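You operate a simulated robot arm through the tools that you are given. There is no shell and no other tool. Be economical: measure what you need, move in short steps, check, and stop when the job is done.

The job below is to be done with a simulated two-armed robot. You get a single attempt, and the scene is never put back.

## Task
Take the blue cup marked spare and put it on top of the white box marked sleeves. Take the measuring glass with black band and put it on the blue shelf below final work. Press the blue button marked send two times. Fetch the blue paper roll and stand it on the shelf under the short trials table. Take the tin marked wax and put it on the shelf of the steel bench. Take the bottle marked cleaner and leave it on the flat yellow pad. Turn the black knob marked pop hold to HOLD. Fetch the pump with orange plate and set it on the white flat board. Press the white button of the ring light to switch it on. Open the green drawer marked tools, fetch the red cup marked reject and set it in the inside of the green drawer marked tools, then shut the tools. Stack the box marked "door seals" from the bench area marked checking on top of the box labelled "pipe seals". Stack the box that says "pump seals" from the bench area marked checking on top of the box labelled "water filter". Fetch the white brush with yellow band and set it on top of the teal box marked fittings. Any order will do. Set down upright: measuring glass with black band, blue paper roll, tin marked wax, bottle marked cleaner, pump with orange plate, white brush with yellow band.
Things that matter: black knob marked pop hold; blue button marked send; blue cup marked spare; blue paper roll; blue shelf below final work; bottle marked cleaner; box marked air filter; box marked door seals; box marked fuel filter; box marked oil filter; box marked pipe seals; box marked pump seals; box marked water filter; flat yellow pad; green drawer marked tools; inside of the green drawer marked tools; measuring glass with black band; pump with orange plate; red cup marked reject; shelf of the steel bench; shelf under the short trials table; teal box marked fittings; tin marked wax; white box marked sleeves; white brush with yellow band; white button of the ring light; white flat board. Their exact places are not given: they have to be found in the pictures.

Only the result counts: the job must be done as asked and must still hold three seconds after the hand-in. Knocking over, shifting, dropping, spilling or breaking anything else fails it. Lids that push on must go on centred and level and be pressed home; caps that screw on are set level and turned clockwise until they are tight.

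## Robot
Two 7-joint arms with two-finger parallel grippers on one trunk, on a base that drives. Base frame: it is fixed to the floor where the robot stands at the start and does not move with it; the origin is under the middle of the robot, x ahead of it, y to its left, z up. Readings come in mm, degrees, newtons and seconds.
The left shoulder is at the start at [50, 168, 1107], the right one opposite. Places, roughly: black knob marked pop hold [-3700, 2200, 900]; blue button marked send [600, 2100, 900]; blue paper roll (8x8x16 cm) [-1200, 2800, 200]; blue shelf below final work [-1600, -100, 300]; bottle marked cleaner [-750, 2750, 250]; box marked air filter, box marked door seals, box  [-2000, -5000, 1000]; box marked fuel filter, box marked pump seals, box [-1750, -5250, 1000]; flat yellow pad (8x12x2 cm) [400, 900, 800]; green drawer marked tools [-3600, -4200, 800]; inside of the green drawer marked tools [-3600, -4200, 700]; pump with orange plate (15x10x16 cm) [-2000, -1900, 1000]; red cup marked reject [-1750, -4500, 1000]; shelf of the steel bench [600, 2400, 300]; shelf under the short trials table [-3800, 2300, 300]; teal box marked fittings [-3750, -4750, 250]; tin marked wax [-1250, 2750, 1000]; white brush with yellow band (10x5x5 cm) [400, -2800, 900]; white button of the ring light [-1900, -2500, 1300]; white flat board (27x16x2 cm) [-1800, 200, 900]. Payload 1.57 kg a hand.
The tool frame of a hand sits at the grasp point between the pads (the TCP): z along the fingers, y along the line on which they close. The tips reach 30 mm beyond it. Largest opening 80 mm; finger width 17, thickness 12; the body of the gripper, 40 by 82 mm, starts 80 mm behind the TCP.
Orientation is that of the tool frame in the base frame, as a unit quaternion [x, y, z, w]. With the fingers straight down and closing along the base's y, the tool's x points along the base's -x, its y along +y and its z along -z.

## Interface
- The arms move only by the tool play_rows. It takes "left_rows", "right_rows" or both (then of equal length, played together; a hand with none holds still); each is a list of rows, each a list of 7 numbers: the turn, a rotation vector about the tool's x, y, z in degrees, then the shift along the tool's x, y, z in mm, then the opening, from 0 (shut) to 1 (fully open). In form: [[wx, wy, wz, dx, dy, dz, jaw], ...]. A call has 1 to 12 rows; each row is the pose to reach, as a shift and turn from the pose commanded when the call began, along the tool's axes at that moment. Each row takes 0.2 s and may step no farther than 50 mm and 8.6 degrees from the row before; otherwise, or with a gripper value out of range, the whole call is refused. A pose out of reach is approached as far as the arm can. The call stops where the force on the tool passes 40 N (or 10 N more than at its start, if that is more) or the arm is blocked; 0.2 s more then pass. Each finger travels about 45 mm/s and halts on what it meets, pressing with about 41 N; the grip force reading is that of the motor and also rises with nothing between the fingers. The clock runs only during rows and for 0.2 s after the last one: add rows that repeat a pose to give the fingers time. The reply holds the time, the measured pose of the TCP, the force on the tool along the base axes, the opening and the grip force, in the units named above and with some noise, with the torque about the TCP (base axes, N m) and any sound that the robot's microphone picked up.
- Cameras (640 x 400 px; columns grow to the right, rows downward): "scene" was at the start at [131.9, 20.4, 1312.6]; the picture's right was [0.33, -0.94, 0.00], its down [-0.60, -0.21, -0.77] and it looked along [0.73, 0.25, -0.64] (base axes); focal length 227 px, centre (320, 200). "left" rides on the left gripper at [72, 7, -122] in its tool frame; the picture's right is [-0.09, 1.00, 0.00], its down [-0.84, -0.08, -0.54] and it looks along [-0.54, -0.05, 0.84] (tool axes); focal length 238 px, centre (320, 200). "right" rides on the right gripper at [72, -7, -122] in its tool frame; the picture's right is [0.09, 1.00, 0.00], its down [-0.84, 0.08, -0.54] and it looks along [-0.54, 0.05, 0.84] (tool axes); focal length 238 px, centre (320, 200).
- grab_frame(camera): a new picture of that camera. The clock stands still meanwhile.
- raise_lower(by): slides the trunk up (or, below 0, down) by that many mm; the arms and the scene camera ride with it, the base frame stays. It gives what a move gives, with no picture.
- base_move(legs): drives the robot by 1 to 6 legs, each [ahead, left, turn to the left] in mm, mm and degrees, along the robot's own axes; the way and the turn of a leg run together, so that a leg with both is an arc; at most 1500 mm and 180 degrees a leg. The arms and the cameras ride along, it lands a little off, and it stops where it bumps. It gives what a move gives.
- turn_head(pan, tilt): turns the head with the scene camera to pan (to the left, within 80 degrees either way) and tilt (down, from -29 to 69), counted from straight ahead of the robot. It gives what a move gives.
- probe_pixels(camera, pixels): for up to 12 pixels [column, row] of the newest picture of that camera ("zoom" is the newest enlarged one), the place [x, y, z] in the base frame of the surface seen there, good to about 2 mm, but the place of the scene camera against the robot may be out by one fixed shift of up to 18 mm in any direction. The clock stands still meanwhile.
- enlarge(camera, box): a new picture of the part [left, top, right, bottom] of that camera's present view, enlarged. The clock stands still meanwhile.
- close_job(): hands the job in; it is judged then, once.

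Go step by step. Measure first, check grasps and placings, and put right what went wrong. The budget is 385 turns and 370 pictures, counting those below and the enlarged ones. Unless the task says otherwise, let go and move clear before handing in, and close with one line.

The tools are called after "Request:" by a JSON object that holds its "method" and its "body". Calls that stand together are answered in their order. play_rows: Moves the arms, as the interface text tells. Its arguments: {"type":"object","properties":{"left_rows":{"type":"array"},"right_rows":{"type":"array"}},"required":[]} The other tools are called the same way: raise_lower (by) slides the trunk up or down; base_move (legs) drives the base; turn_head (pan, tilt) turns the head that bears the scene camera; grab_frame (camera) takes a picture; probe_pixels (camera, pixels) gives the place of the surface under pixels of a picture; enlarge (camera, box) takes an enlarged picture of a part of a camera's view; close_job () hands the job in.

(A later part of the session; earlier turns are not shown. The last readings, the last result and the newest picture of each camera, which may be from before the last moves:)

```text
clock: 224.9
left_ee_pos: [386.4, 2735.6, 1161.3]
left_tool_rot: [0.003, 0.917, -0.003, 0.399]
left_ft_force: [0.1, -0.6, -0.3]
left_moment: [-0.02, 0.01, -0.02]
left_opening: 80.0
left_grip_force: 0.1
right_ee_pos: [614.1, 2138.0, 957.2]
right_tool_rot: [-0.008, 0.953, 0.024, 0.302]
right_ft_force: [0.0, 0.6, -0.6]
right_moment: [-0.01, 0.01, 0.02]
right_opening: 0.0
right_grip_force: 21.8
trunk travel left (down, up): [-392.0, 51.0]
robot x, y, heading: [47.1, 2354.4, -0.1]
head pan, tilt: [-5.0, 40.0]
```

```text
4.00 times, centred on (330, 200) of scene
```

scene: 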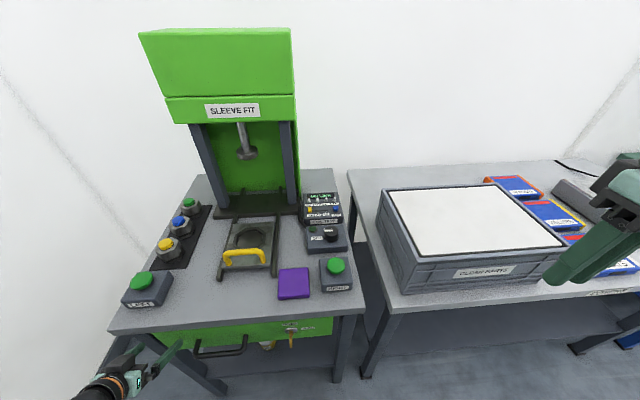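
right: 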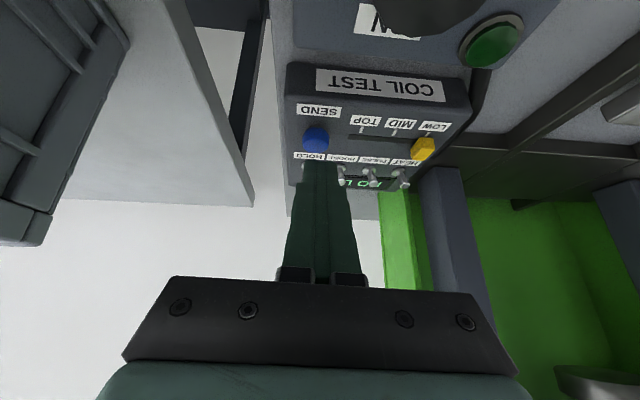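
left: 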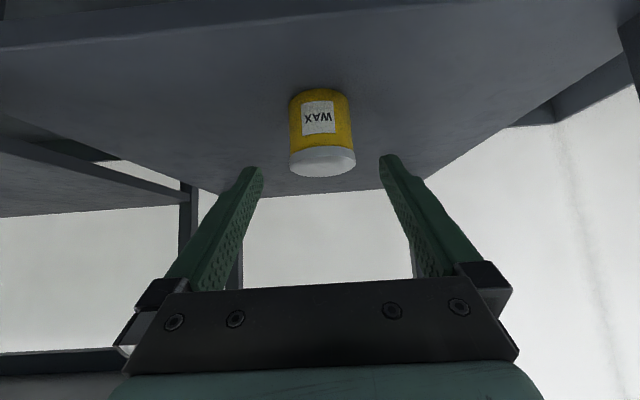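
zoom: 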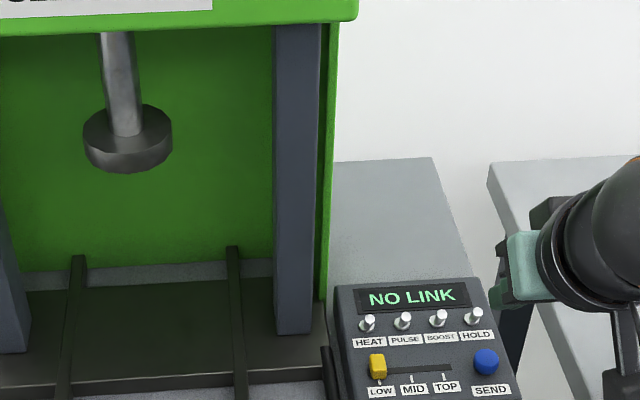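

Two clicks registered. Now backing off, folding both hands, and heading for the paper roll at the rack.

Request:
{"method": "base_move", "body": {"legs": [[-450, 0, 0]]}}

Request:
{"method": "play_rows", "body": {"left_rows": [[0, 8, 0, 16, 0, -18, 1], [0, 16, 0, 32, 0, -36, 1], [0, 24, 0, 48, 0, -54, 1], [0, 32, 0, 64, 0, -72, 1], [0, 40, 0, 80, 0, -90, 1], [0, 47, 0, 96, 0, -108, 1], [0, 47, 0, 112, 0, -126, 1], [0, 47, 0, 127, 8, -141, 1], [0, 47, 0, 127, 8, -141, 1]], "right_rows": [[0, 7, 0, 27, -12, -28, 0.2], [0, 14, 0, 55, -24, -57, 0.25], [0, 21, 0, 82, -36, -85, 0.25], [0, 28, 0, 110, -48, -113, 0.25], [0, 35, 0, 137, -60, -142, 0.25], [0, 35, 0, 165, -71, -170, 0.25], [0, 35, 0, 192, -83, -198, 0.25], [0, 35, 0, 220, -95, -227, 0.25], [0, 35, 0, 220, -95, -227, 0.25]]}}

Request:
{"method": "base_move", "body": {"legs": [[-400, -400, 0], [0, 0, 90]]}}

Request:
{"method": "raise_lower", "body": {"by": -392}}

```text
clock: 227.5
left_ee_pos: [-29.5, 2729.9, 1163.0]
left_tool_rot: [0.013, 0.917, -0.004, 0.399]
left_ft_force: [-0.1, -0.5, -0.5]
left_moment: [0.0, 0.0, -0.02]
left_opening: 80.0
left_grip_force: 0.0
right_ee_pos: [187.6, 2132.1, 952.8]
right_tool_rot: [-0.002, 0.954, 0.022, 0.298]
right_ft_force: [0.1, -0.1, -0.2]
right_moment: [0.0, 0.01, -0.01]
right_opening: 0.2
right_grip_force: 20.9
trunk travel left (down, up): [-392.0, 51.0]
robot x, y, heading: [-379.9, 2352.0, -0.6]
head pan, tilt: [-5.0, 40.0]
stopped in leg 1: the robot was blocked; the commanded pose is now the measured one
```

```text
clock: 229.5
left_ee_pos: [-178.9, 2679.5, 1150.7]
left_tool_rot: [0.01, 1.0, -0.004, 0.007]
left_ft_force: [0.5, -0.5, -0.3]
left_moment: [-0.01, -0.02, 0.01]
left_opening: 80.1
left_grip_force: 0.0
left hand out of reach, approached as far as the arm can: row 5, 6, 7, 8, 9
right_ee_pos: [-128.4, 2030.9, 1012.8]
right_tool_rot: [-0.011, 1.0, 0.021, -0.001]
right_ft_force: [-0.5, -0.7, 1.3]
right_moment: [0.01, -0.01, -0.02]
right_opening: 19.9
right_grip_force: 0.0
trunk travel left (down, up): [-392.0, 51.0]
robot x, y, heading: [-380.3, 2352.4, -0.2]
head pan, tilt: [-5.0, 40.0]
```

```text
clock: 231.0
left_ee_pos: [-238.2, 2593.9, 1138.0]
left_tool_rot: [0.069, 0.998, 0.008, -0.005]
left_ft_force: [-0.1, 0.9, 1.6]
left_moment: [0.01, 0.0, -0.01]
left_opening: 79.9
left_grip_force: 0.1
right_ee_pos: [-209.1, 1953.3, 1013.5]
right_tool_rot: [0.003, 1.0, 0.011, -0.008]
right_ft_force: [0.4, -0.7, -0.1]
right_moment: [0.03, 0.01, 0.0]
right_opening: 20.1
right_grip_force: 0.0
trunk travel left (down, up): [-392.0, 51.0]
robot x, y, heading: [-463.4, 2262.4, -2.1]
head pan, tilt: [-5.0, 40.0]
stopped in leg 1: the robot was blocked; the commanded pose is now the measured one
```

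```text
clock: 234.8
left_ee_pos: [-245.6, 2586.7, 757.7]
left_tool_rot: [0.094, 0.995, 0.026, -0.007]
left_ft_force: [0.2, -0.2, 0.1]
left_moment: [0.02, -0.03, 0.01]
left_opening: 80.0
left_grip_force: 0.0
right_ee_pos: [-218.4, 1954.5, 625.5]
right_tool_rot: [0.002, 1.0, 0.018, -0.007]
right_ft_force: [0.2, -1.2, -0.2]
right_moment: [0.02, 0.02, 0.01]
right_opening: 19.9
right_grip_force: 0.0
trunk travel left (down, up): [0.0, 443.0]
robot x, y, heading: [-468.2, 2283.6, -2.0]
head pan, tilt: [-5.0, 40.0]
```

Something blocks behind – probably the left elbow met the rack's right upright. I'll look left before moving further.

Request:
{"method": "turn_head", "body": {"pan": 80, "tilt": 30}}

Request:
{"method": "grab_frame", "body": {"camera": "scene"}}

```text
clock: 236.4
left_ee_pos: [-246.3, 2587.7, 755.3]
left_tool_rot: [0.093, 0.995, 0.025, -0.007]
left_ft_force: [1.0, -0.1, 0.2]
left_moment: [-0.01, 0.02, -0.01]
left_opening: 80.1
left_grip_force: 0.0
right_ee_pos: [-218.0, 1954.0, 623.8]
right_tool_rot: [0.003, 1.0, 0.017, -0.007]
right_ft_force: [0.5, 0.3, -0.3]
right_moment: [0.02, 0.0, -0.03]
right_opening: 20.0
right_grip_force: 0.1
trunk travel left (down, up): [0.0, 443.0]
robot x, y, heading: [-466.8, 2279.6, -2.1]
head pan, tilt: [80.0, 30.0]
```

```text
276 pictures are left
```

scene: 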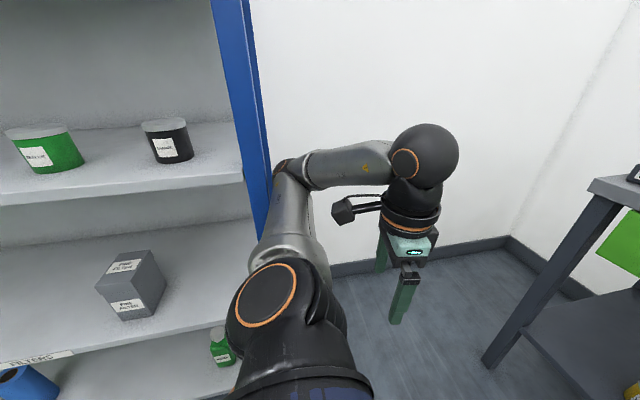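

The left elbow leans on the rack upright, but all items still stand. Moving straight right away from the rack first, then turning in the open.

Request:
{"method": "base_move", "body": {"legs": [[40, -350, 2], [-380, 0, 0], [0, 0, 90]]}}

Request:
{"method": "turn_head", "body": {"pan": 0, "tilt": 30}}

Request:
{"method": "grab_frame", "body": {"camera": "scene"}}

```text
clock: 237.6
left_ee_pos: [-242.3, 2588.6, 755.0]
left_tool_rot: [0.089, 0.996, 0.025, -0.004]
left_ft_force: [1.2, 0.1, -1.3]
left_moment: [0.09, 0.15, -0.01]
left_opening: 80.2
left_grip_force: 0.1
right_ee_pos: [-213.6, 1955.3, 621.0]
right_tool_rot: [0.001, 1.0, 0.018, -0.002]
right_ft_force: [0.6, 1.0, 0.4]
right_moment: [-0.06, 0.04, 0.03]
right_opening: 20.0
right_grip_force: 0.2
trunk travel left (down, up): [0.0, 443.0]
robot x, y, heading: [-458.7, 2283.9, -1.8]
head pan, tilt: [80.0, 30.0]
stopped in leg 1: the robot was blocked; the commanded pose is now the measured one
```

```text
clock: 239.1
left_ee_pos: [-243.0, 2588.9, 758.1]
left_tool_rot: [0.088, 0.996, 0.025, -0.005]
left_ft_force: [-0.3, 0.1, -0.1]
left_moment: [0.04, 0.01, -0.02]
left_opening: 80.1
left_grip_force: 0.1
right_ee_pos: [-212.3, 1955.5, 622.4]
right_tool_rot: [0.0, 1.0, 0.017, -0.003]
right_ft_force: [-0.8, 0.6, -0.1]
right_moment: [-0.03, 0.02, 0.02]
right_opening: 20.0
right_grip_force: 0.2
trunk travel left (down, up): [0.0, 443.0]
robot x, y, heading: [-460.3, 2278.6, -1.7]
head pan, tilt: [0.0, 30.0]
```

```text
275 pictures are left
```

scene: 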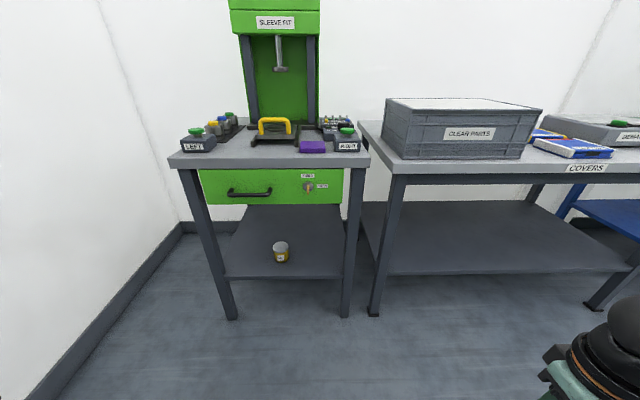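

Still blocked. I'll look left again and probe exactly where the elbow is relative to the upright.

Request:
{"method": "turn_head", "body": {"pan": 80, "tilt": 35}}

Request:
{"method": "grab_frame", "body": {"camera": "scene"}}

Request:
{"method": "probe_pixels", "body": {"camera": "scene", "pixels": [[255, 100], [262, 140], [283, 145], [300, 150], [270, 170], [250, 170], [340, 130], [290, 180], [240, 160], [268, 120]]}}

```text
clock: 240.6
left_ee_pos: [-243.0, 2588.7, 757.3]
left_tool_rot: [0.088, 0.996, 0.024, -0.004]
left_ft_force: [0.1, -0.6, 0.8]
left_moment: [-0.04, 0.0, 0.03]
left_opening: 79.9
left_grip_force: 0.1
right_ee_pos: [-211.5, 1955.8, 623.1]
right_tool_rot: [0.001, 1.0, 0.017, -0.003]
right_ft_force: [-0.4, -0.1, 0.3]
right_moment: [-0.03, 0.03, 0.01]
right_opening: 20.1
right_grip_force: 0.2
trunk travel left (down, up): [0.0, 443.0]
robot x, y, heading: [-460.4, 2279.2, -1.4]
head pan, tilt: [80.0, 35.0]
```

```text
274 pictures are left
```

scene: 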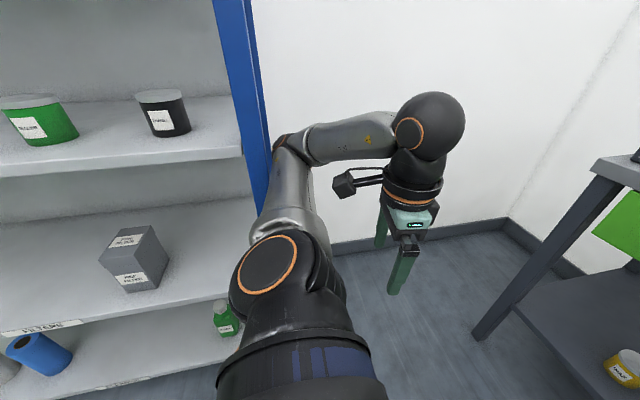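

```text
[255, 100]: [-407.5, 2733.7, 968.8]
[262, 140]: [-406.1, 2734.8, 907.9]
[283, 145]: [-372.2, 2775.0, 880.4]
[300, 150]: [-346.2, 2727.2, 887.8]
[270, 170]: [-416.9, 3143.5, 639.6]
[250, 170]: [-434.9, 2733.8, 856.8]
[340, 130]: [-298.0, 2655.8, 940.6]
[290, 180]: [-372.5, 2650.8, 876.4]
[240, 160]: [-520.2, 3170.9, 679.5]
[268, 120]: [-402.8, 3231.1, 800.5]
```

The elbow rests against the outer side of the right upright (x≈-405). A pure forward move should free it.

Request:
{"method": "base_move", "body": {"legs": [[80, 0, 0]]}}

```text
clock: 241.7
left_ee_pos: [-165.8, 2583.9, 759.5]
left_tool_rot: [0.087, 0.996, 0.027, -0.002]
left_ft_force: [0.0, 1.0, 0.1]
left_moment: [0.02, 0.02, -0.01]
left_opening: 79.6
left_grip_force: 0.0
right_ee_pos: [-134.4, 1949.9, 622.4]
right_tool_rot: [0.0, 1.0, 0.021, 0.0]
right_ft_force: [0.2, -0.4, -0.6]
right_moment: [0.0, 0.0, 0.01]
right_opening: 19.9
right_grip_force: 0.0
trunk travel left (down, up): [0.0, 443.0]
robot x, y, heading: [-379.9, 2277.7, -1.4]
head pan, tilt: [80.0, 35.0]
```

Free. Now right 400 mm, then back and turn.

Request:
{"method": "base_move", "body": {"legs": [[0, -400, 1.4]]}}

Request:
{"method": "grab_frame", "body": {"camera": "scene"}}

```text
clock: 244.2
left_ee_pos: [-177.9, 2190.2, 759.8]
left_tool_rot: [0.075, 0.997, 0.027, -0.001]
left_ft_force: [0.5, -0.1, 0.8]
left_moment: [0.03, -0.01, 0.02]
left_opening: 79.9
left_grip_force: 0.0
right_ee_pos: [-132.8, 1557.6, 621.2]
right_tool_rot: [-0.013, 1.0, 0.02, 0.0]
right_ft_force: [0.5, -0.1, -0.1]
right_moment: [0.0, -0.02, 0.02]
right_opening: 20.1
right_grip_force: 0.1
trunk travel left (down, up): [0.0, 443.0]
robot x, y, heading: [-382.7, 1878.7, 0.0]
head pan, tilt: [80.0, 35.0]
```

```text
273 pictures are left
```

scene: 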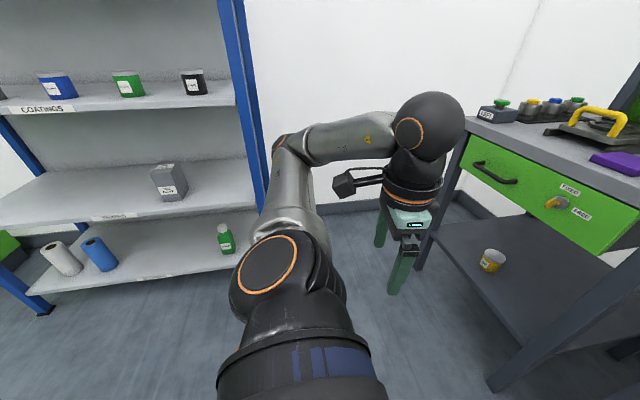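

All fine. Turning to face the rack, moving to x≈-823, and putting the left arm into its low posture (undoing the small twist).

Request:
{"method": "base_move", "body": {"legs": [[0, 0, 90], [0, 440, 0]]}}

Request:
{"method": "play_rows", "body": {"left_rows": [[1.5, 0, -4.3, 27, 20, 10, 1], [3.1, 0, -8.6, 40, 50, 20, 1], [3.1, 0, -8.6, 55, 84, 40, 1], [3.1, 0, -8.6, 55, 84, 88, 1], [3.1, 0, -8.6, 55, 84, 136, 1], [3.1, 0, -8.6, 55, 84, 184, 1], [3.1, 0, -8.6, 55, 84, 232, 1], [3.1, 0, -8.6, 55, 84, 280, 1], [3.1, 0, -8.6, 55, 84, 328, 1], [3.1, 0, -8.6, 55, 84, 376, 1], [3.1, 0, -8.6, 55, 84, 410, 1], [3.1, 0, -8.6, 55, 84, 410, 1]]}}

```text
clock: 250.6
left_ee_pos: [-1132.5, 2093.6, 760.1]
left_tool_rot: [-0.648, 0.761, 0.019, -0.02]
left_ft_force: [-0.1, -0.8, 0.0]
left_moment: [0.01, -0.04, 0.0]
left_opening: 80.1
left_grip_force: 0.0
right_ee_pos: [-500.9, 2135.7, 623.3]
right_tool_rot: [0.712, -0.701, -0.015, 0.014]
right_ft_force: [0.3, -0.8, -0.5]
right_moment: [0.01, -0.03, 0.01]
right_opening: 20.0
right_grip_force: 0.0
trunk travel left (down, up): [0.0, 443.0]
robot x, y, heading: [-821.7, 1881.4, 89.2]
head pan, tilt: [80.0, 35.0]
```

```text
clock: 253.2
left_ee_pos: [-1244.4, 2054.0, 354.6]
left_tool_rot: [-0.705, 0.71, -0.001, -0.001]
left_ft_force: [-0.4, -0.6, -0.7]
left_moment: [0.01, 0.0, 0.02]
left_opening: 80.1
left_grip_force: 0.0
left hand out of reach, approached as far as the arm can: row 1, 2, 3, 5
right_ee_pos: [-500.3, 2135.2, 622.6]
right_tool_rot: [0.712, -0.701, -0.015, 0.014]
right_ft_force: [-1.2, -0.6, 0.1]
right_moment: [0.01, -0.01, -0.01]
right_opening: 20.2
right_grip_force: 0.2
trunk travel left (down, up): [0.0, 443.0]
robot x, y, heading: [-823.4, 1885.4, 89.1]
head pan, tilt: [80.0, 35.0]
```

Low posture achieved (z=355). Now forward and pitch.

Request:
{"method": "play_rows", "body": {"left_rows": [[0, 0, 0, -43, -10, 5, 1], [0, 0, 0, -86, -20, 10, 1], [0, 0, 0, -129, -30, 20, 1], [0, 0, 0, -172, -40, 30, 1], [0, 0, 0, -215, -45, 40, 1], [0, 0, 0, -258, -50, 50, 1], [0, 0, 0, -258, -50, 50, 1]]}}

Request:
{"method": "play_rows", "body": {"left_rows": [[0, -8, 0, 0, 0, 0, 1], [0, -16, 0, 0, 0, 0, 1], [0, -24, 0, 0, 0, 0, 1], [0, -32, 0, 0, 0, 0, 1], [0, -40, 0, 0, 0, 0, 1], [0, -48, 0, 0, 0, 0, 1], [0, -48, 0, 0, 0, 0, 1]]}}

Request:
{"method": "grab_frame", "body": {"camera": "left"}}

```text
clock: 254.8
left_ee_pos: [-1193.8, 2310.1, 302.0]
left_tool_rot: [-0.704, 0.71, -0.001, -0.001]
left_ft_force: [0.1, 0.7, -0.2]
left_moment: [0.02, -0.01, -0.04]
left_opening: 80.1
left_grip_force: 0.0
right_ee_pos: [-501.1, 2135.0, 622.9]
right_tool_rot: [0.712, -0.701, -0.015, 0.015]
right_ft_force: [-0.2, 0.6, -0.2]
right_moment: [-0.03, 0.03, 0.0]
right_opening: 19.7
right_grip_force: 0.1
trunk travel left (down, up): [0.0, 443.0]
robot x, y, heading: [-824.0, 1883.4, 89.3]
head pan, tilt: [80.0, 35.0]
```

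```text
clock: 256.4
left_ee_pos: [-1194.6, 2312.1, 304.9]
left_tool_rot: [-0.644, 0.649, 0.287, 0.288]
left_ft_force: [0.5, -0.5, -0.1]
left_moment: [-0.03, 0.01, 0.02]
left_opening: 80.2
left_grip_force: 0.0
right_ee_pos: [-500.3, 2134.7, 621.9]
right_tool_rot: [0.712, -0.702, -0.015, 0.015]
right_ft_force: [0.4, -0.1, -0.2]
right_moment: [-0.01, 0.02, 0.01]
right_opening: 19.8
right_grip_force: 0.1
trunk travel left (down, up): [0.0, 443.0]
robot x, y, heading: [-826.9, 1883.2, 89.5]
head pan, tilt: [80.0, 35.0]
```

```text
272 pictures are left
```

left: 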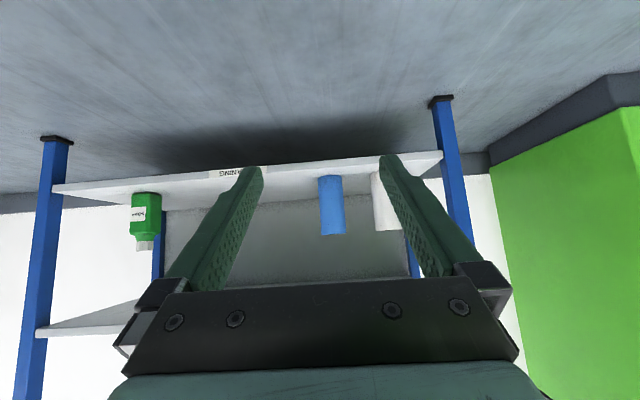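

Pitch and posture are exact. Driving 340 mm ahead and measuring the blue roll.

Request:
{"method": "base_move", "body": {"legs": [[340, 0, 0.6]]}}

Request:
{"method": "grab_frame", "body": {"camera": "left"}}

```text
clock: 258.6
left_ee_pos: [-1193.9, 2647.7, 304.1]
left_tool_rot: [-0.646, 0.647, 0.286, 0.287]
left_ft_force: [0.1, -0.7, -0.1]
left_moment: [-0.01, 0.02, 0.01]
left_opening: 79.6
left_grip_force: 0.1
right_ee_pos: [-498.7, 2477.7, 622.4]
right_tool_rot: [0.716, -0.698, -0.014, 0.015]
right_ft_force: [0.5, 0.1, -0.8]
right_moment: [0.0, -0.01, -0.01]
right_opening: 19.9
right_grip_force: 0.0
trunk travel left (down, up): [0.0, 443.0]
robot x, y, heading: [-822.3, 2227.2, 90.1]
head pan, tilt: [80.0, 35.0]
```

```text
271 pictures are left
```

left: 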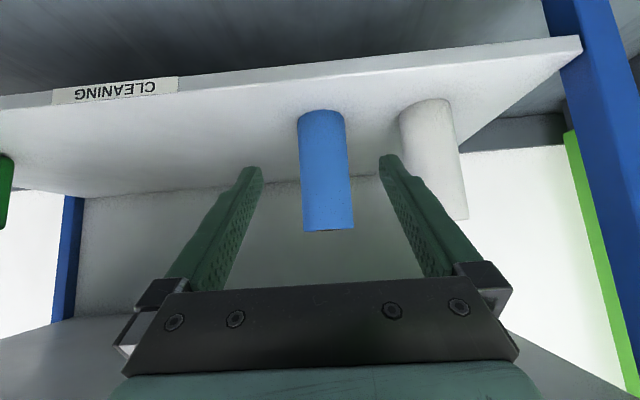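

Request:
{"method": "probe_pixels", "body": {"camera": "left", "pixels": [[324, 170], [303, 170], [348, 170], [299, 130], [327, 228], [303, 228], [353, 226], [432, 160], [405, 160], [320, 110]]}}

Request:
{"method": "enlarge", "body": {"camera": "left", "box": [270, 100, 480, 240]}}

```text
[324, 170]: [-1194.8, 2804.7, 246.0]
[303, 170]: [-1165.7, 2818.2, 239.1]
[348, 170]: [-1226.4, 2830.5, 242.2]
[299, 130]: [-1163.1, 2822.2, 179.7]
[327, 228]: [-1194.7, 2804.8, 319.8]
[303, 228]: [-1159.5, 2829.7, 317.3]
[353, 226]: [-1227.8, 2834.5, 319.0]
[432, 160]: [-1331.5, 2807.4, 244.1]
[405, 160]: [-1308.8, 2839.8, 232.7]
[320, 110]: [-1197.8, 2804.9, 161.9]
```

```text
2.86 times, centred on (375, 170) of left
```

zoom: 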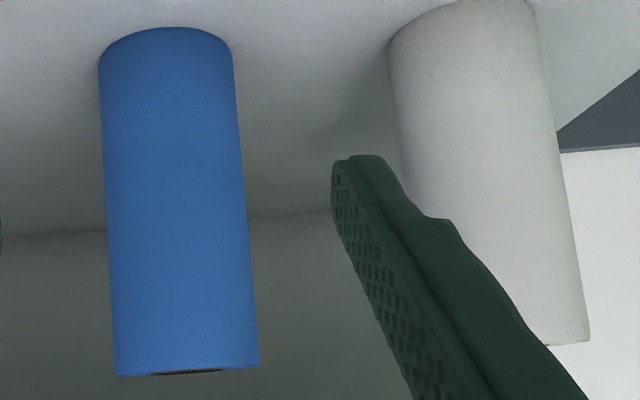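

Blue roll centre (-1194,2839), 68 mm wide, exactly in line. Driving 140 mm so the fingers straddle it, then completing with the arm.

Request:
{"method": "base_move", "body": {"legs": [[140, 0, 0]]}}

Request:
{"method": "grab_frame", "body": {"camera": "left"}}

```text
clock: 260.0
left_ee_pos: [-1193.9, 2787.7, 304.5]
left_tool_rot: [-0.646, 0.647, 0.286, 0.287]
left_ft_force: [-1.0, 0.0, -0.5]
left_moment: [0.0, 0.02, -0.04]
left_opening: 80.0
left_grip_force: 0.1
right_ee_pos: [-498.6, 2617.4, 623.1]
right_tool_rot: [0.716, -0.698, -0.014, 0.016]
right_ft_force: [0.1, -0.8, 0.3]
right_moment: [-0.02, 0.0, -0.01]
right_opening: 20.0
right_grip_force: 0.0
trunk travel left (down, up): [0.0, 443.0]
robot x, y, heading: [-820.5, 2368.1, 89.9]
head pan, tilt: [80.0, 35.0]
```

```text
269 pictures are left
```

left: 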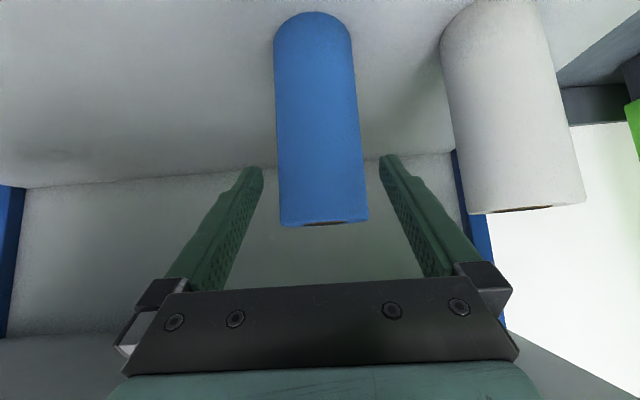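

Centred. Advancing to grasp height and closing.

Request:
{"method": "play_rows", "body": {"left_rows": [[0, 0, 0, 3, 0, 26, 1], [0, 0, 0, 7, 0, 52, 1], [0, 0, 0, 10, 0, 76, 1], [0, 0, 0, 10, 0, 76, 1], [0, 0, 0, 10, 0, 76, 0.8], [0, 0, 0, 10, 0, 76, 0.6], [0, 0, 0, 10, 0, 76, 0.5], [0, 0, 0, 10, 0, 76, 0.5]]}}

Request:
{"method": "grab_frame", "body": {"camera": "left"}}

```text
clock: 261.8
left_ee_pos: [-1193.5, 2838.7, 245.9]
left_tool_rot: [-0.646, 0.647, 0.286, 0.287]
left_ft_force: [0.0, 0.8, -0.9]
left_moment: [0.07, -0.04, -0.03]
left_opening: 68.9
left_grip_force: 41.0
right_ee_pos: [-499.2, 2617.2, 622.3]
right_tool_rot: [0.716, -0.698, -0.015, 0.015]
right_ft_force: [0.2, 0.6, -0.1]
right_moment: [0.03, -0.02, 0.01]
right_opening: 19.9
right_grip_force: 0.0
trunk travel left (down, up): [0.0, 443.0]
robot x, y, heading: [-819.9, 2362.7, 90.2]
head pan, tilt: [80.0, 35.0]
```

```text
268 pictures are left
```

left: 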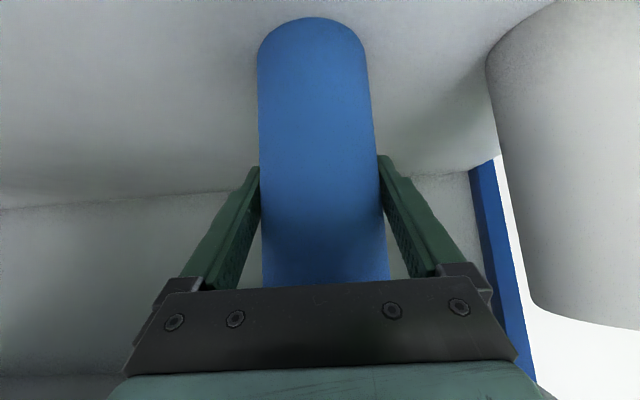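

Roll gripped (68.9 mm). Lifting 40 mm and backing out, then turning to face −x toward the short trials table.

Request:
{"method": "play_rows", "body": {"left_rows": [[0, 0, 0, -15, 0, -14, 0.5], [0, 0, 0, -30, 0, -27, 0.5], [0, 0, 0, -30, 0, -27, 0.5]]}}

Request:
{"method": "base_move", "body": {"legs": [[-500, 0, 0]]}}

Request:
{"method": "base_move", "body": {"legs": [[0, 0, 90]]}}

Request:
{"method": "turn_head", "body": {"pan": 0, "tilt": 15}}

Request:
{"method": "grab_frame", "body": {"camera": "scene"}}

Request:
{"method": "grab_frame", "body": {"camera": "left"}}

```text
clock: 262.6
left_ee_pos: [-1193.9, 2839.6, 285.9]
left_tool_rot: [-0.646, 0.646, 0.287, 0.286]
left_ft_force: [1.0, 0.0, -1.7]
left_moment: [0.01, 0.0, -0.01]
left_opening: 69.0
left_grip_force: 40.8
right_ee_pos: [-499.3, 2618.0, 622.6]
right_tool_rot: [0.716, -0.698, -0.015, 0.015]
right_ft_force: [-0.3, 0.0, -0.4]
right_moment: [0.02, -0.02, 0.0]
right_opening: 20.3
right_grip_force: 0.0
trunk travel left (down, up): [0.0, 443.0]
robot x, y, heading: [-819.6, 2363.4, 90.0]
head pan, tilt: [80.0, 35.0]
```

```text
clock: 265.5
left_ee_pos: [-1193.9, 2343.0, 286.2]
left_tool_rot: [-0.644, 0.649, 0.286, 0.288]
left_ft_force: [0.4, 0.4, -1.4]
left_moment: [0.01, 0.01, 0.03]
left_opening: 69.1
left_grip_force: 41.4
right_ee_pos: [-500.6, 2115.1, 620.9]
right_tool_rot: [0.712, -0.702, -0.015, 0.015]
right_ft_force: [0.1, 0.3, 0.0]
right_moment: [-0.01, 0.01, -0.01]
right_opening: 20.0
right_grip_force: 0.1
trunk travel left (down, up): [0.0, 443.0]
robot x, y, heading: [-820.4, 1864.4, 89.2]
head pan, tilt: [80.0, 35.0]
```

```text
clock: 269.6
left_ee_pos: [-1319.8, 1530.5, 289.9]
left_tool_rot: [0.911, -0.026, -0.412, -0.022]
left_ft_force: [-0.8, -0.2, -1.8]
left_moment: [0.01, 0.0, 0.0]
left_opening: 69.2
left_grip_force: 40.8
right_ee_pos: [-1062.5, 2198.4, 622.0]
right_tool_rot: [1.0, -0.012, -0.001, 0.021]
right_ft_force: [0.1, 0.3, 0.7]
right_moment: [-0.03, 0.0, -0.02]
right_opening: 19.9
right_grip_force: 0.0
trunk travel left (down, up): [0.0, 443.0]
robot x, y, heading: [-823.2, 1865.3, 177.2]
head pan, tilt: [80.0, 35.0]
stopped in leg 1: the force on the tool passed its limit (the readings are from after the stop); the commanded pose is now the measured one
```

```text
clock: 271.1
left_ee_pos: [-1320.0, 1529.8, 291.3]
left_tool_rot: [0.91, -0.027, -0.412, -0.023]
left_ft_force: [-0.3, 0.8, -1.9]
left_moment: [-0.01, 0.04, -0.04]
left_opening: 69.1
left_grip_force: 41.4
right_ee_pos: [-1061.5, 2198.0, 622.0]
right_tool_rot: [1.0, -0.013, 0.001, 0.022]
right_ft_force: [-0.4, 0.0, 0.2]
right_moment: [-0.02, -0.01, -0.01]
right_opening: 20.1
right_grip_force: 0.0
trunk travel left (down, up): [0.0, 443.0]
robot x, y, heading: [-822.9, 1863.3, 177.2]
head pan, tilt: [0.0, 15.0]
```

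```text
267 pictures are left
```

scene: 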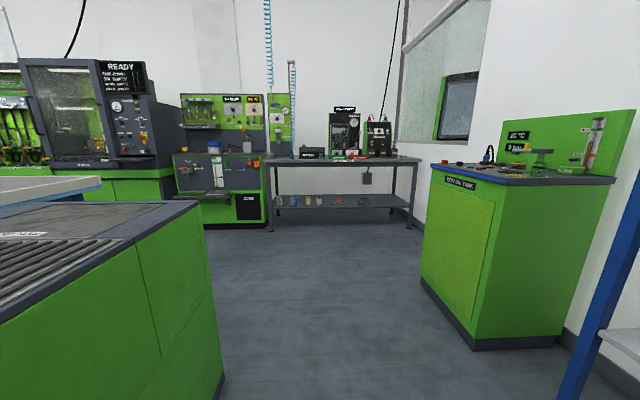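

```text
266 pictures are left
```

left: 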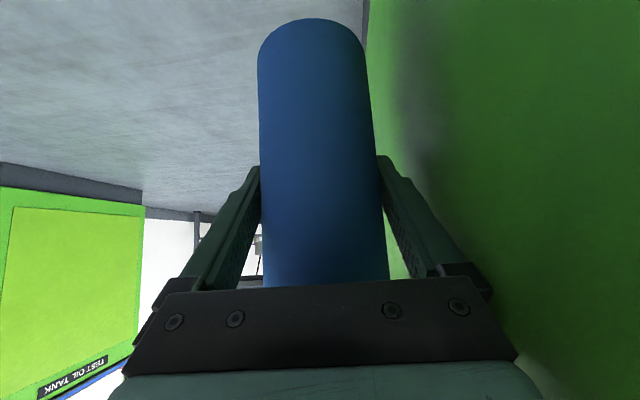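

The left hand just brushed the dip tank's side while turning; the roll is still held. Stepping right away from it, finishing the turn and probing the far table.

Request:
{"method": "base_move", "body": {"legs": [[0, -220, 0], [0, 0, 2.8]]}}

Request:
{"method": "grab_frame", "body": {"camera": "scene"}}

Request:
{"method": "enlarge", "body": {"camera": "scene", "box": [250, 90, 430, 240]}}

```text
clock: 273.2
left_ee_pos: [-1289.9, 1726.1, 288.9]
left_tool_rot: [0.91, -0.003, -0.413, -0.012]
left_ft_force: [-0.3, 0.9, -1.4]
left_moment: [0.0, 0.02, -0.03]
left_opening: 69.0
left_grip_force: 40.7
right_ee_pos: [-1066.7, 2406.3, 622.1]
right_tool_rot: [1.0, 0.012, -0.001, 0.021]
right_ft_force: [-0.2, -0.3, -0.7]
right_moment: [0.0, -0.01, 0.03]
right_opening: 20.1
right_grip_force: 0.1
trunk travel left (down, up): [0.0, 443.0]
robot x, y, heading: [-813.4, 2082.2, 179.8]
head pan, tilt: [0.0, 15.0]
```

```text
265 pictures are left
```

scene: 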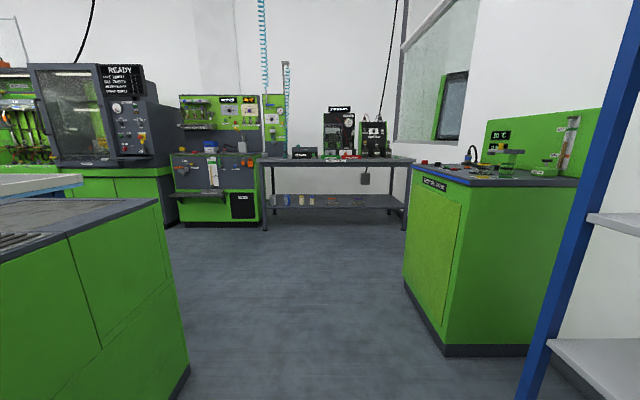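

```text
2.67 times, centred on (340, 165) of scene
```

zoom: 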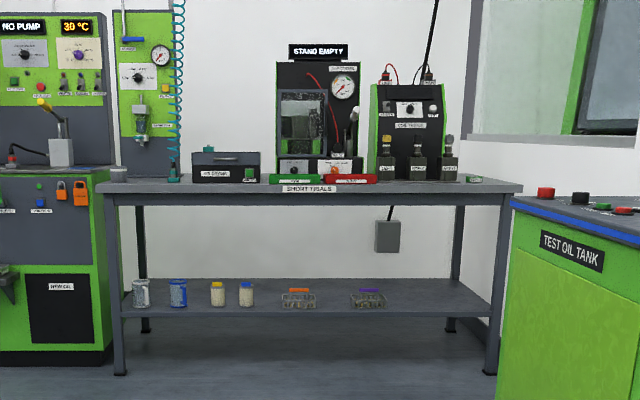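

The SHORT TRIALS table is straight ahead; its shelf holds items at left and centre, with free room at right. Probing.

Request:
{"method": "probe_pixels", "body": {"camera": "zoom", "pixels": [[145, 305], [300, 312], [370, 308], [430, 305], [470, 308], [130, 195], [510, 190], [375, 298], [430, 285], [120, 372], [490, 372], [405, 120]]}}

```text
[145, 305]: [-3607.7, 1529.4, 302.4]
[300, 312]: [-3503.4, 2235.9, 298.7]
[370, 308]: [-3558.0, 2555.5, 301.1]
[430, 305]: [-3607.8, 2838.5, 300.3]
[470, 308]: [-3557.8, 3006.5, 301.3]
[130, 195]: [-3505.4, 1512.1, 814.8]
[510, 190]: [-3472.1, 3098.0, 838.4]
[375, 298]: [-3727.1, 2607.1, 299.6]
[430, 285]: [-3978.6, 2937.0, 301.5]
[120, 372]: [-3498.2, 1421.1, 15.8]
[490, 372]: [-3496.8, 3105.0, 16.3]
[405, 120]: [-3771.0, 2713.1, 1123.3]
```

Shelf z≈301, front edge x≈-3500. There is a gap between the two baskets around y≈2390. I'll raise the roll 115 mm and drive closer for a better look.

Request:
{"method": "play_rows", "body": {"left_rows": [[0, 0, 0, -30, 0, -27, 0.5], [0, 0, 0, -60, 0, -54, 0.5], [0, 0, 0, -86, 0, -77, 0.5], [0, 0, 0, -86, 0, -77, 0.5]]}}

Request:
{"method": "base_move", "body": {"legs": [[1400, 0, 0], [500, -100, 0]]}}

Request:
{"method": "turn_head", "body": {"pan": -10, "tilt": 25}}

Request:
{"method": "grab_frame", "body": {"camera": "scene"}}

```text
clock: 274.2
left_ee_pos: [-1290.7, 1722.5, 405.0]
left_tool_rot: [0.911, -0.003, -0.413, -0.012]
left_ft_force: [0.3, 0.4, -1.8]
left_moment: [0.03, 0.01, 0.01]
left_opening: 68.7
left_grip_force: 41.8
right_ee_pos: [-1065.9, 2406.3, 622.0]
right_tool_rot: [1.0, 0.012, 0.001, 0.021]
right_ft_force: [-0.5, 0.2, 0.1]
right_moment: [0.01, 0.0, 0.01]
right_opening: 19.9
right_grip_force: 0.1
trunk travel left (down, up): [0.0, 443.0]
robot x, y, heading: [-813.0, 2087.0, 179.9]
head pan, tilt: [0.0, 15.0]
```

```text
clock: 282.4
left_ee_pos: [-2871.4, 1772.5, 398.7]
left_tool_rot: [0.912, -0.006, -0.41, -0.02]
left_ft_force: [0.3, 0.0, -1.2]
left_moment: [0.01, -0.01, 0.0]
left_opening: 68.8
left_grip_force: 40.9
right_ee_pos: [-2640.9, 2454.1, 629.3]
right_tool_rot: [1.0, 0.005, 0.0, 0.008]
right_ft_force: [0.0, -0.8, 0.1]
right_moment: [0.02, 0.01, 0.01]
right_opening: 20.1
right_grip_force: 0.1
trunk travel left (down, up): [0.0, 443.0]
robot x, y, heading: [-2394.8, 2129.7, 179.1]
head pan, tilt: [0.0, 15.0]
stopped in leg 2: the robot was blocked; the commanded pose is now the measured one
```

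```text
clock: 283.2
left_ee_pos: [-2873.7, 1774.4, 397.7]
left_tool_rot: [0.912, -0.007, -0.41, -0.022]
left_ft_force: [0.5, -0.2, -0.7]
left_moment: [-0.01, 0.03, -0.01]
left_opening: 69.0
left_grip_force: 40.9
right_ee_pos: [-2640.9, 2455.1, 628.6]
right_tool_rot: [1.0, 0.003, 0.0, 0.008]
right_ft_force: [0.2, -0.5, -0.4]
right_moment: [-0.02, 0.05, -0.04]
right_opening: 19.8
right_grip_force: 0.1
trunk travel left (down, up): [0.0, 443.0]
robot x, y, heading: [-2389.8, 2132.1, 178.9]
head pan, tilt: [-10.0, 25.0]
```

```text
263 pictures are left
```

scene: 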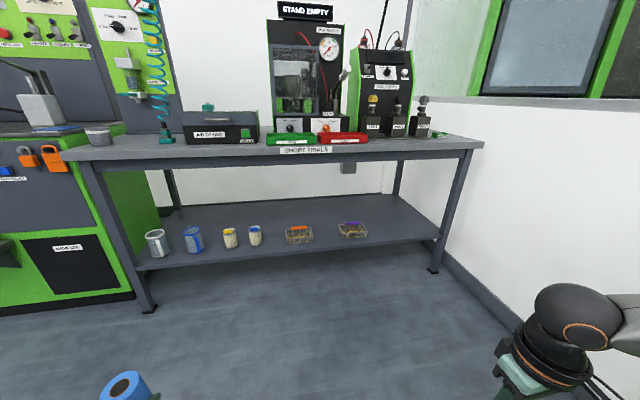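

Blocked again, likely the right elbow at the test oil tank's corner. Checking right before moving.

Request:
{"method": "turn_head", "body": {"pan": -80, "tilt": 25}}

Request:
{"method": "grab_frame", "body": {"camera": "scene"}}

```text
clock: 284.6
left_ee_pos: [-2873.3, 1775.3, 397.5]
left_tool_rot: [0.911, -0.006, -0.411, -0.021]
left_ft_force: [-0.6, -0.7, -1.6]
left_moment: [0.0, 0.01, 0.01]
left_opening: 68.8
left_grip_force: 40.5
right_ee_pos: [-2640.5, 2454.9, 628.3]
right_tool_rot: [1.0, 0.004, 0.001, 0.008]
right_ft_force: [-0.4, 0.1, -0.6]
right_moment: [0.01, -0.03, 0.01]
right_opening: 20.0
right_grip_force: 0.0
trunk travel left (down, up): [0.0, 443.0]
robot x, y, heading: [-2390.1, 2132.6, 179.2]
head pan, tilt: [-80.0, 25.0]
```

```text
262 pictures are left
```

scene: 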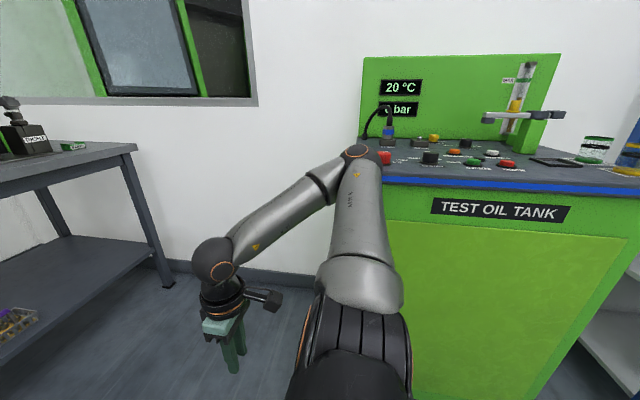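

The elbow is beside the tank's left edge; moving straight ahead (−x) should clear it.

Request:
{"method": "base_move", "body": {"legs": [[120, 0, 0]]}}

Request:
{"method": "base_move", "body": {"legs": [[0, 120, 1]]}}

Request:
{"method": "grab_frame", "body": {"camera": "scene"}}

```text
clock: 285.4
left_ee_pos: [-2888.4, 1775.4, 399.7]
left_tool_rot: [0.911, -0.011, -0.412, -0.021]
left_ft_force: [0.3, -0.7, -1.5]
left_moment: [-0.01, 0.04, -0.02]
left_opening: 68.9
left_grip_force: 40.7
right_ee_pos: [-2652.3, 2460.0, 628.7]
right_tool_rot: [1.0, -0.005, -0.003, 0.006]
right_ft_force: [0.1, 0.0, 0.4]
right_moment: [-0.02, 0.01, 0.0]
right_opening: 19.8
right_grip_force: 0.1
trunk travel left (down, up): [0.0, 443.0]
robot x, y, heading: [-2405.4, 2129.1, 178.6]
head pan, tilt: [-80.0, 25.0]
stopped in leg 1: the robot was blocked; the commanded pose is now the measured one
```

```text
clock: 286.6
left_ee_pos: [-2885.4, 1652.1, 404.0]
left_tool_rot: [0.911, -0.006, -0.412, -0.014]
left_ft_force: [0.2, 0.3, -1.1]
left_moment: [0.0, 0.01, -0.02]
left_opening: 69.0
left_grip_force: 41.2
right_ee_pos: [-2659.9, 2338.7, 623.2]
right_tool_rot: [1.0, 0.004, -0.002, 0.013]
right_ft_force: [0.5, -0.1, -0.6]
right_moment: [0.0, -0.04, 0.01]
right_opening: 19.8
right_grip_force: 0.1
trunk travel left (down, up): [0.0, 443.0]
robot x, y, heading: [-2404.3, 2007.2, 179.7]
head pan, tilt: [-80.0, 25.0]
```

```text
261 pictures are left
```

scene: 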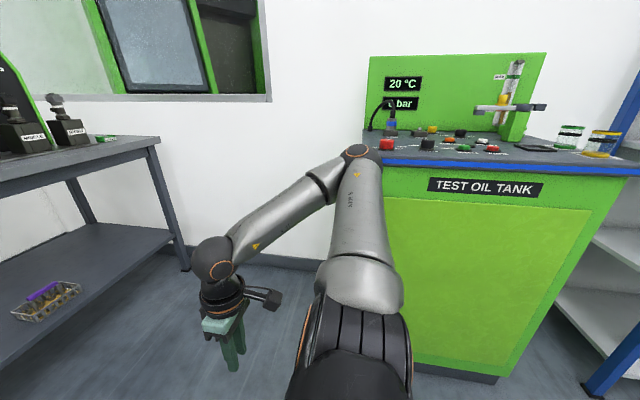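

Clear now. Driving ahead 280 and then right 400 mm, past the tank, to look closely at the shelf gaps.

Request:
{"method": "base_move", "body": {"legs": [[300, 0, 0], [0, -420, 0]]}}

Request:
{"method": "turn_head", "body": {"pan": 5, "tilt": 35}}

Request:
{"method": "grab_frame", "body": {"camera": "scene"}}

```text
clock: 290.9
left_ee_pos: [-3184.2, 2068.8, 402.1]
left_tool_rot: [0.911, -0.006, -0.412, -0.013]
left_ft_force: [-0.3, 0.0, -1.8]
left_moment: [0.01, 0.02, -0.01]
left_opening: 69.0
left_grip_force: 41.0
right_ee_pos: [-2960.7, 2758.5, 624.0]
right_tool_rot: [1.0, 0.004, -0.002, 0.014]
right_ft_force: [1.0, -0.2, -0.3]
right_moment: [0.04, -0.01, 0.0]
right_opening: 20.3
right_grip_force: 0.1
trunk travel left (down, up): [0.0, 443.0]
robot x, y, heading: [-2705.4, 2429.6, 179.6]
head pan, tilt: [-80.0, 25.0]
```

```text
clock: 292.4
left_ee_pos: [-3184.4, 2070.7, 404.5]
left_tool_rot: [0.912, -0.005, -0.411, -0.013]
left_ft_force: [0.2, -1.0, -2.1]
left_moment: [0.0, -0.02, 0.04]
left_opening: 69.1
left_grip_force: 40.6
right_ee_pos: [-2959.7, 2757.5, 624.3]
right_tool_rot: [1.0, 0.003, -0.002, 0.014]
right_ft_force: [-0.2, -1.1, 0.1]
right_moment: [-0.01, 0.03, 0.03]
right_opening: 20.0
right_grip_force: 0.0
trunk travel left (down, up): [0.0, 443.0]
robot x, y, heading: [-2705.9, 2430.1, 179.2]
head pan, tilt: [5.0, 35.0]
```

```text
260 pictures are left
```

scene: 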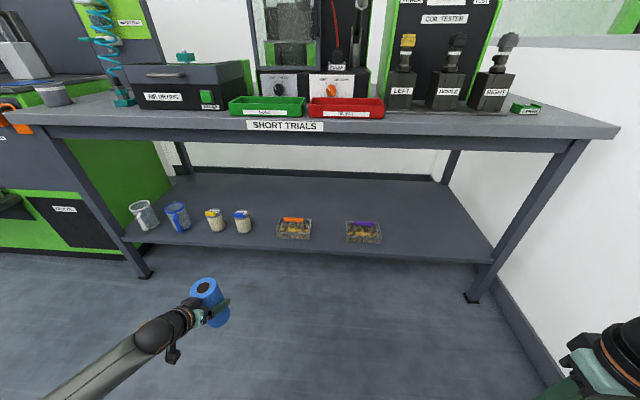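

Request:
{"method": "probe_pixels", "body": {"camera": "scene", "pixels": [[251, 228], [243, 212], [280, 232], [310, 236], [348, 240], [381, 241], [294, 218], [363, 222], [330, 250], [430, 240], [600, 125], [208, 283]]}}

```text
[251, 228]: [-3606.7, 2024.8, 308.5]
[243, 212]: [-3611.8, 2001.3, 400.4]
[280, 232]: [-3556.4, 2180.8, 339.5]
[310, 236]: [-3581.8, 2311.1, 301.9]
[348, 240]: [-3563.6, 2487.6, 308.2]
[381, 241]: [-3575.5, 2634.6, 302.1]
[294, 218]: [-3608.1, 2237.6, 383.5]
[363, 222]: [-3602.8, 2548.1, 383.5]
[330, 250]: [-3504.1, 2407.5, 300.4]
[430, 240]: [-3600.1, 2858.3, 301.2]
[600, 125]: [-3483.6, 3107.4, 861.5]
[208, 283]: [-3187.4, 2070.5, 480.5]
```

Gap between jar (edge y≈2025) and first basket (y≈2178) is centred at 2102; roll goes to about (-3555,2102), near the front. Driving in.

Request:
{"method": "base_move", "body": {"legs": [[0, -32, 0.6], [250, 0, 0]]}}

Request:
{"method": "grab_frame", "body": {"camera": "left"}}

Request:
{"method": "turn_head", "body": {"pan": 25, "tilt": 45}}

Request:
{"method": "grab_frame", "body": {"camera": "scene"}}

```text
clock: 294.7
left_ee_pos: [-3432.8, 2095.9, 401.3]
left_tool_rot: [0.912, -0.001, -0.411, -0.011]
left_ft_force: [0.0, 0.8, -2.0]
left_moment: [0.05, 0.0, 0.01]
left_opening: 69.0
left_grip_force: 41.0
right_ee_pos: [-3214.5, 2786.9, 623.9]
right_tool_rot: [1.0, 0.01, -0.002, 0.013]
right_ft_force: [0.5, -0.4, 0.4]
right_moment: [0.0, 0.02, -0.02]
right_opening: 19.8
right_grip_force: 0.0
trunk travel left (down, up): [0.0, 443.0]
robot x, y, heading: [-2957.4, 2461.8, -180.0]
head pan, tilt: [5.0, 35.0]
```

```text
259 pictures are left
```

left: 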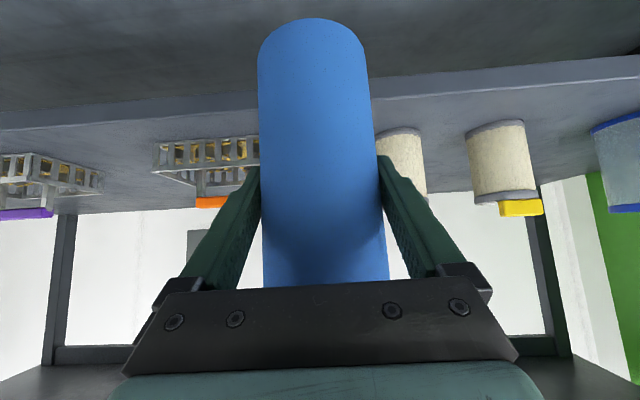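

```text
clock: 295.6
left_ee_pos: [-3432.7, 2096.8, 402.3]
left_tool_rot: [0.912, 0.0, -0.411, -0.011]
left_ft_force: [-0.5, -0.6, -2.3]
left_moment: [-0.01, 0.0, 0.03]
left_opening: 69.0
left_grip_force: 41.4
right_ee_pos: [-3213.2, 2787.6, 623.3]
right_tool_rot: [1.0, 0.009, -0.002, 0.014]
right_ft_force: [-0.3, 0.2, -0.6]
right_moment: [0.02, 0.01, 0.0]
right_opening: 20.1
right_grip_force: 0.0
trunk travel left (down, up): [0.0, 443.0]
robot x, y, heading: [-2958.9, 2459.3, -180.1]
head pan, tilt: [25.0, 45.0]
```

```text
258 pictures are left
```

scene: 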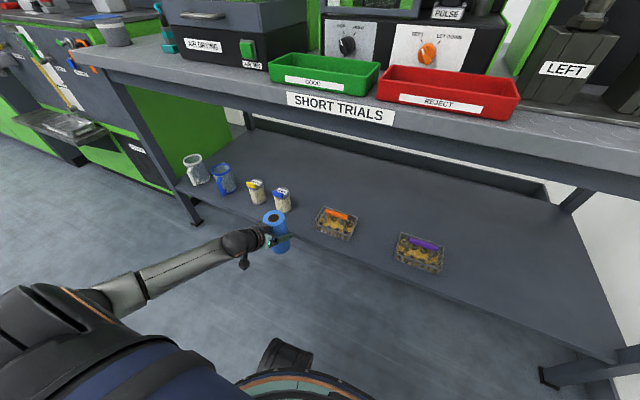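

Probing the jar and basket edges in the wrist view for the exact gap.

Request:
{"method": "probe_pixels", "body": {"camera": "left", "pixels": [[385, 145], [422, 150], [405, 133], [155, 160], [250, 145], [200, 200], [500, 160], [160, 145], [230, 205]]}}

```text
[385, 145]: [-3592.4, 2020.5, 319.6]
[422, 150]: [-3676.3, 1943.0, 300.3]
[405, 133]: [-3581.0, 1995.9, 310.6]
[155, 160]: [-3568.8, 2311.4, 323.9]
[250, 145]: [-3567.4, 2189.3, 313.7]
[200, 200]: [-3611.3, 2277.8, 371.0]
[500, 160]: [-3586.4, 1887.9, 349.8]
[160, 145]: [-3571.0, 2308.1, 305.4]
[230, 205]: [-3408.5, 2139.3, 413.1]
```

The gap centre is y≈2103; moving in 118 mm with a 6 mm right correction.

Request:
{"method": "base_move", "body": {"legs": [[118, -6, 0]]}}

Request:
{"method": "play_rows", "body": {"left_rows": [[0, 0, 0, 3, 0, 3, 0.5], [0, 0, 0, 6, 0, 6, 0.5], [0, 0, 0, 8, 0, 8, 0.5]]}}

```text
clock: 296.8
left_ee_pos: [-3548.5, 2101.5, 403.8]
left_tool_rot: [0.912, 0.001, -0.411, -0.01]
left_ft_force: [-0.4, 0.1, -1.6]
left_moment: [0.0, -0.04, -0.03]
left_opening: 68.9
left_grip_force: 41.1
right_ee_pos: [-3331.7, 2792.1, 624.9]
right_tool_rot: [1.0, 0.01, -0.002, 0.014]
right_ft_force: [-0.5, 0.0, 0.4]
right_moment: [0.01, 0.02, -0.01]
right_opening: 19.8
right_grip_force: 0.1
trunk travel left (down, up): [0.0, 443.0]
robot x, y, heading: [-3076.0, 2466.5, -179.5]
head pan, tilt: [25.0, 45.0]
```

```text
clock: 297.6
left_ee_pos: [-3548.7, 2101.9, 391.1]
left_tool_rot: [0.911, -0.001, -0.412, -0.01]
left_ft_force: [-1.0, -0.5, -2.2]
left_moment: [-0.02, 0.0, 0.03]
left_opening: 69.0
left_grip_force: 41.1
right_ee_pos: [-3330.2, 2791.9, 624.4]
right_tool_rot: [1.0, 0.01, -0.001, 0.015]
right_ft_force: [1.1, 0.1, 0.2]
right_moment: [0.01, 0.01, -0.01]
right_opening: 19.9
right_grip_force: 0.0
trunk travel left (down, up): [0.0, 443.0]
robot x, y, heading: [-3074.4, 2469.2, -179.5]
head pan, tilt: [25.0, 45.0]
```

Request:
{"method": "play_rows", "body": {"left_rows": [[0, 0, 0, 1.2, 0, 1.1, 0.5], [0, 0, 0, 2.2, 0, 2, 0.5], [0, 0, 0, 3.2, 0, 2.9, 0.5], [0, 0, 0, 4.1, 0, 3.7, 0.5]]}}

```text
clock: 298.6
left_ee_pos: [-3548.0, 2102.6, 386.5]
left_tool_rot: [0.911, 0.0, -0.412, -0.01]
left_ft_force: [1.2, -0.7, 1.3]
left_moment: [-0.11, -0.18, 0.03]
left_opening: 69.0
left_grip_force: 41.0
right_ee_pos: [-3331.7, 2792.0, 624.8]
right_tool_rot: [1.0, 0.011, -0.003, 0.014]
right_ft_force: [0.6, 0.3, 0.7]
right_moment: [-0.01, 0.02, -0.04]
right_opening: 20.1
right_grip_force: 0.0
trunk travel left (down, up): [0.0, 443.0]
robot x, y, heading: [-3072.4, 2467.3, -179.7]
head pan, tilt: [25.0, 45.0]
```

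Light contact begins. One more mm, then open and draw back along the tool axis.

Request:
{"method": "play_rows", "body": {"left_rows": [[0, 0, 0, 0.7, 0, 0.7, 0.5], [0, 0, 0, 0.7, 0, 0.7, 0.9], [0, 0, 0, 0.7, 0, 0.7, 0.97], [0, 0, 0, 0.7, 0, 0.7, 0.97], [0, 0, 0, 0.7, 0, -25, 0.97], [0, 0, 0, 0.7, 0, -55, 1], [0, 0, 0, 0.7, 0, -90, 1], [0, 0, 0, 0.7, 0, -130, 1], [0, 0, 0, 0.7, 0, -150, 1]]}}

Request:
{"method": "grab_frame", "body": {"camera": "left"}}

```text
clock: 300.6
left_ee_pos: [-3435.5, 2100.6, 484.1]
left_tool_rot: [0.911, 0.001, -0.411, -0.01]
left_ft_force: [0.6, -0.1, 0.0]
left_moment: [0.01, 0.02, 0.04]
left_opening: 80.2
left_grip_force: 0.0
right_ee_pos: [-3331.3, 2792.3, 624.0]
right_tool_rot: [1.0, 0.011, -0.002, 0.013]
right_ft_force: [0.1, -0.3, -0.7]
right_moment: [0.02, 0.0, 0.0]
right_opening: 20.2
right_grip_force: 0.0
trunk travel left (down, up): [0.0, 443.0]
robot x, y, heading: [-3072.0, 2466.6, -179.9]
head pan, tilt: [25.0, 45.0]
```

```text
257 pictures are left
```

left: 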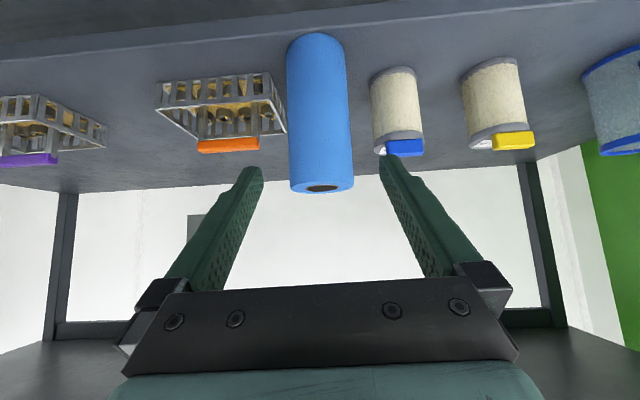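

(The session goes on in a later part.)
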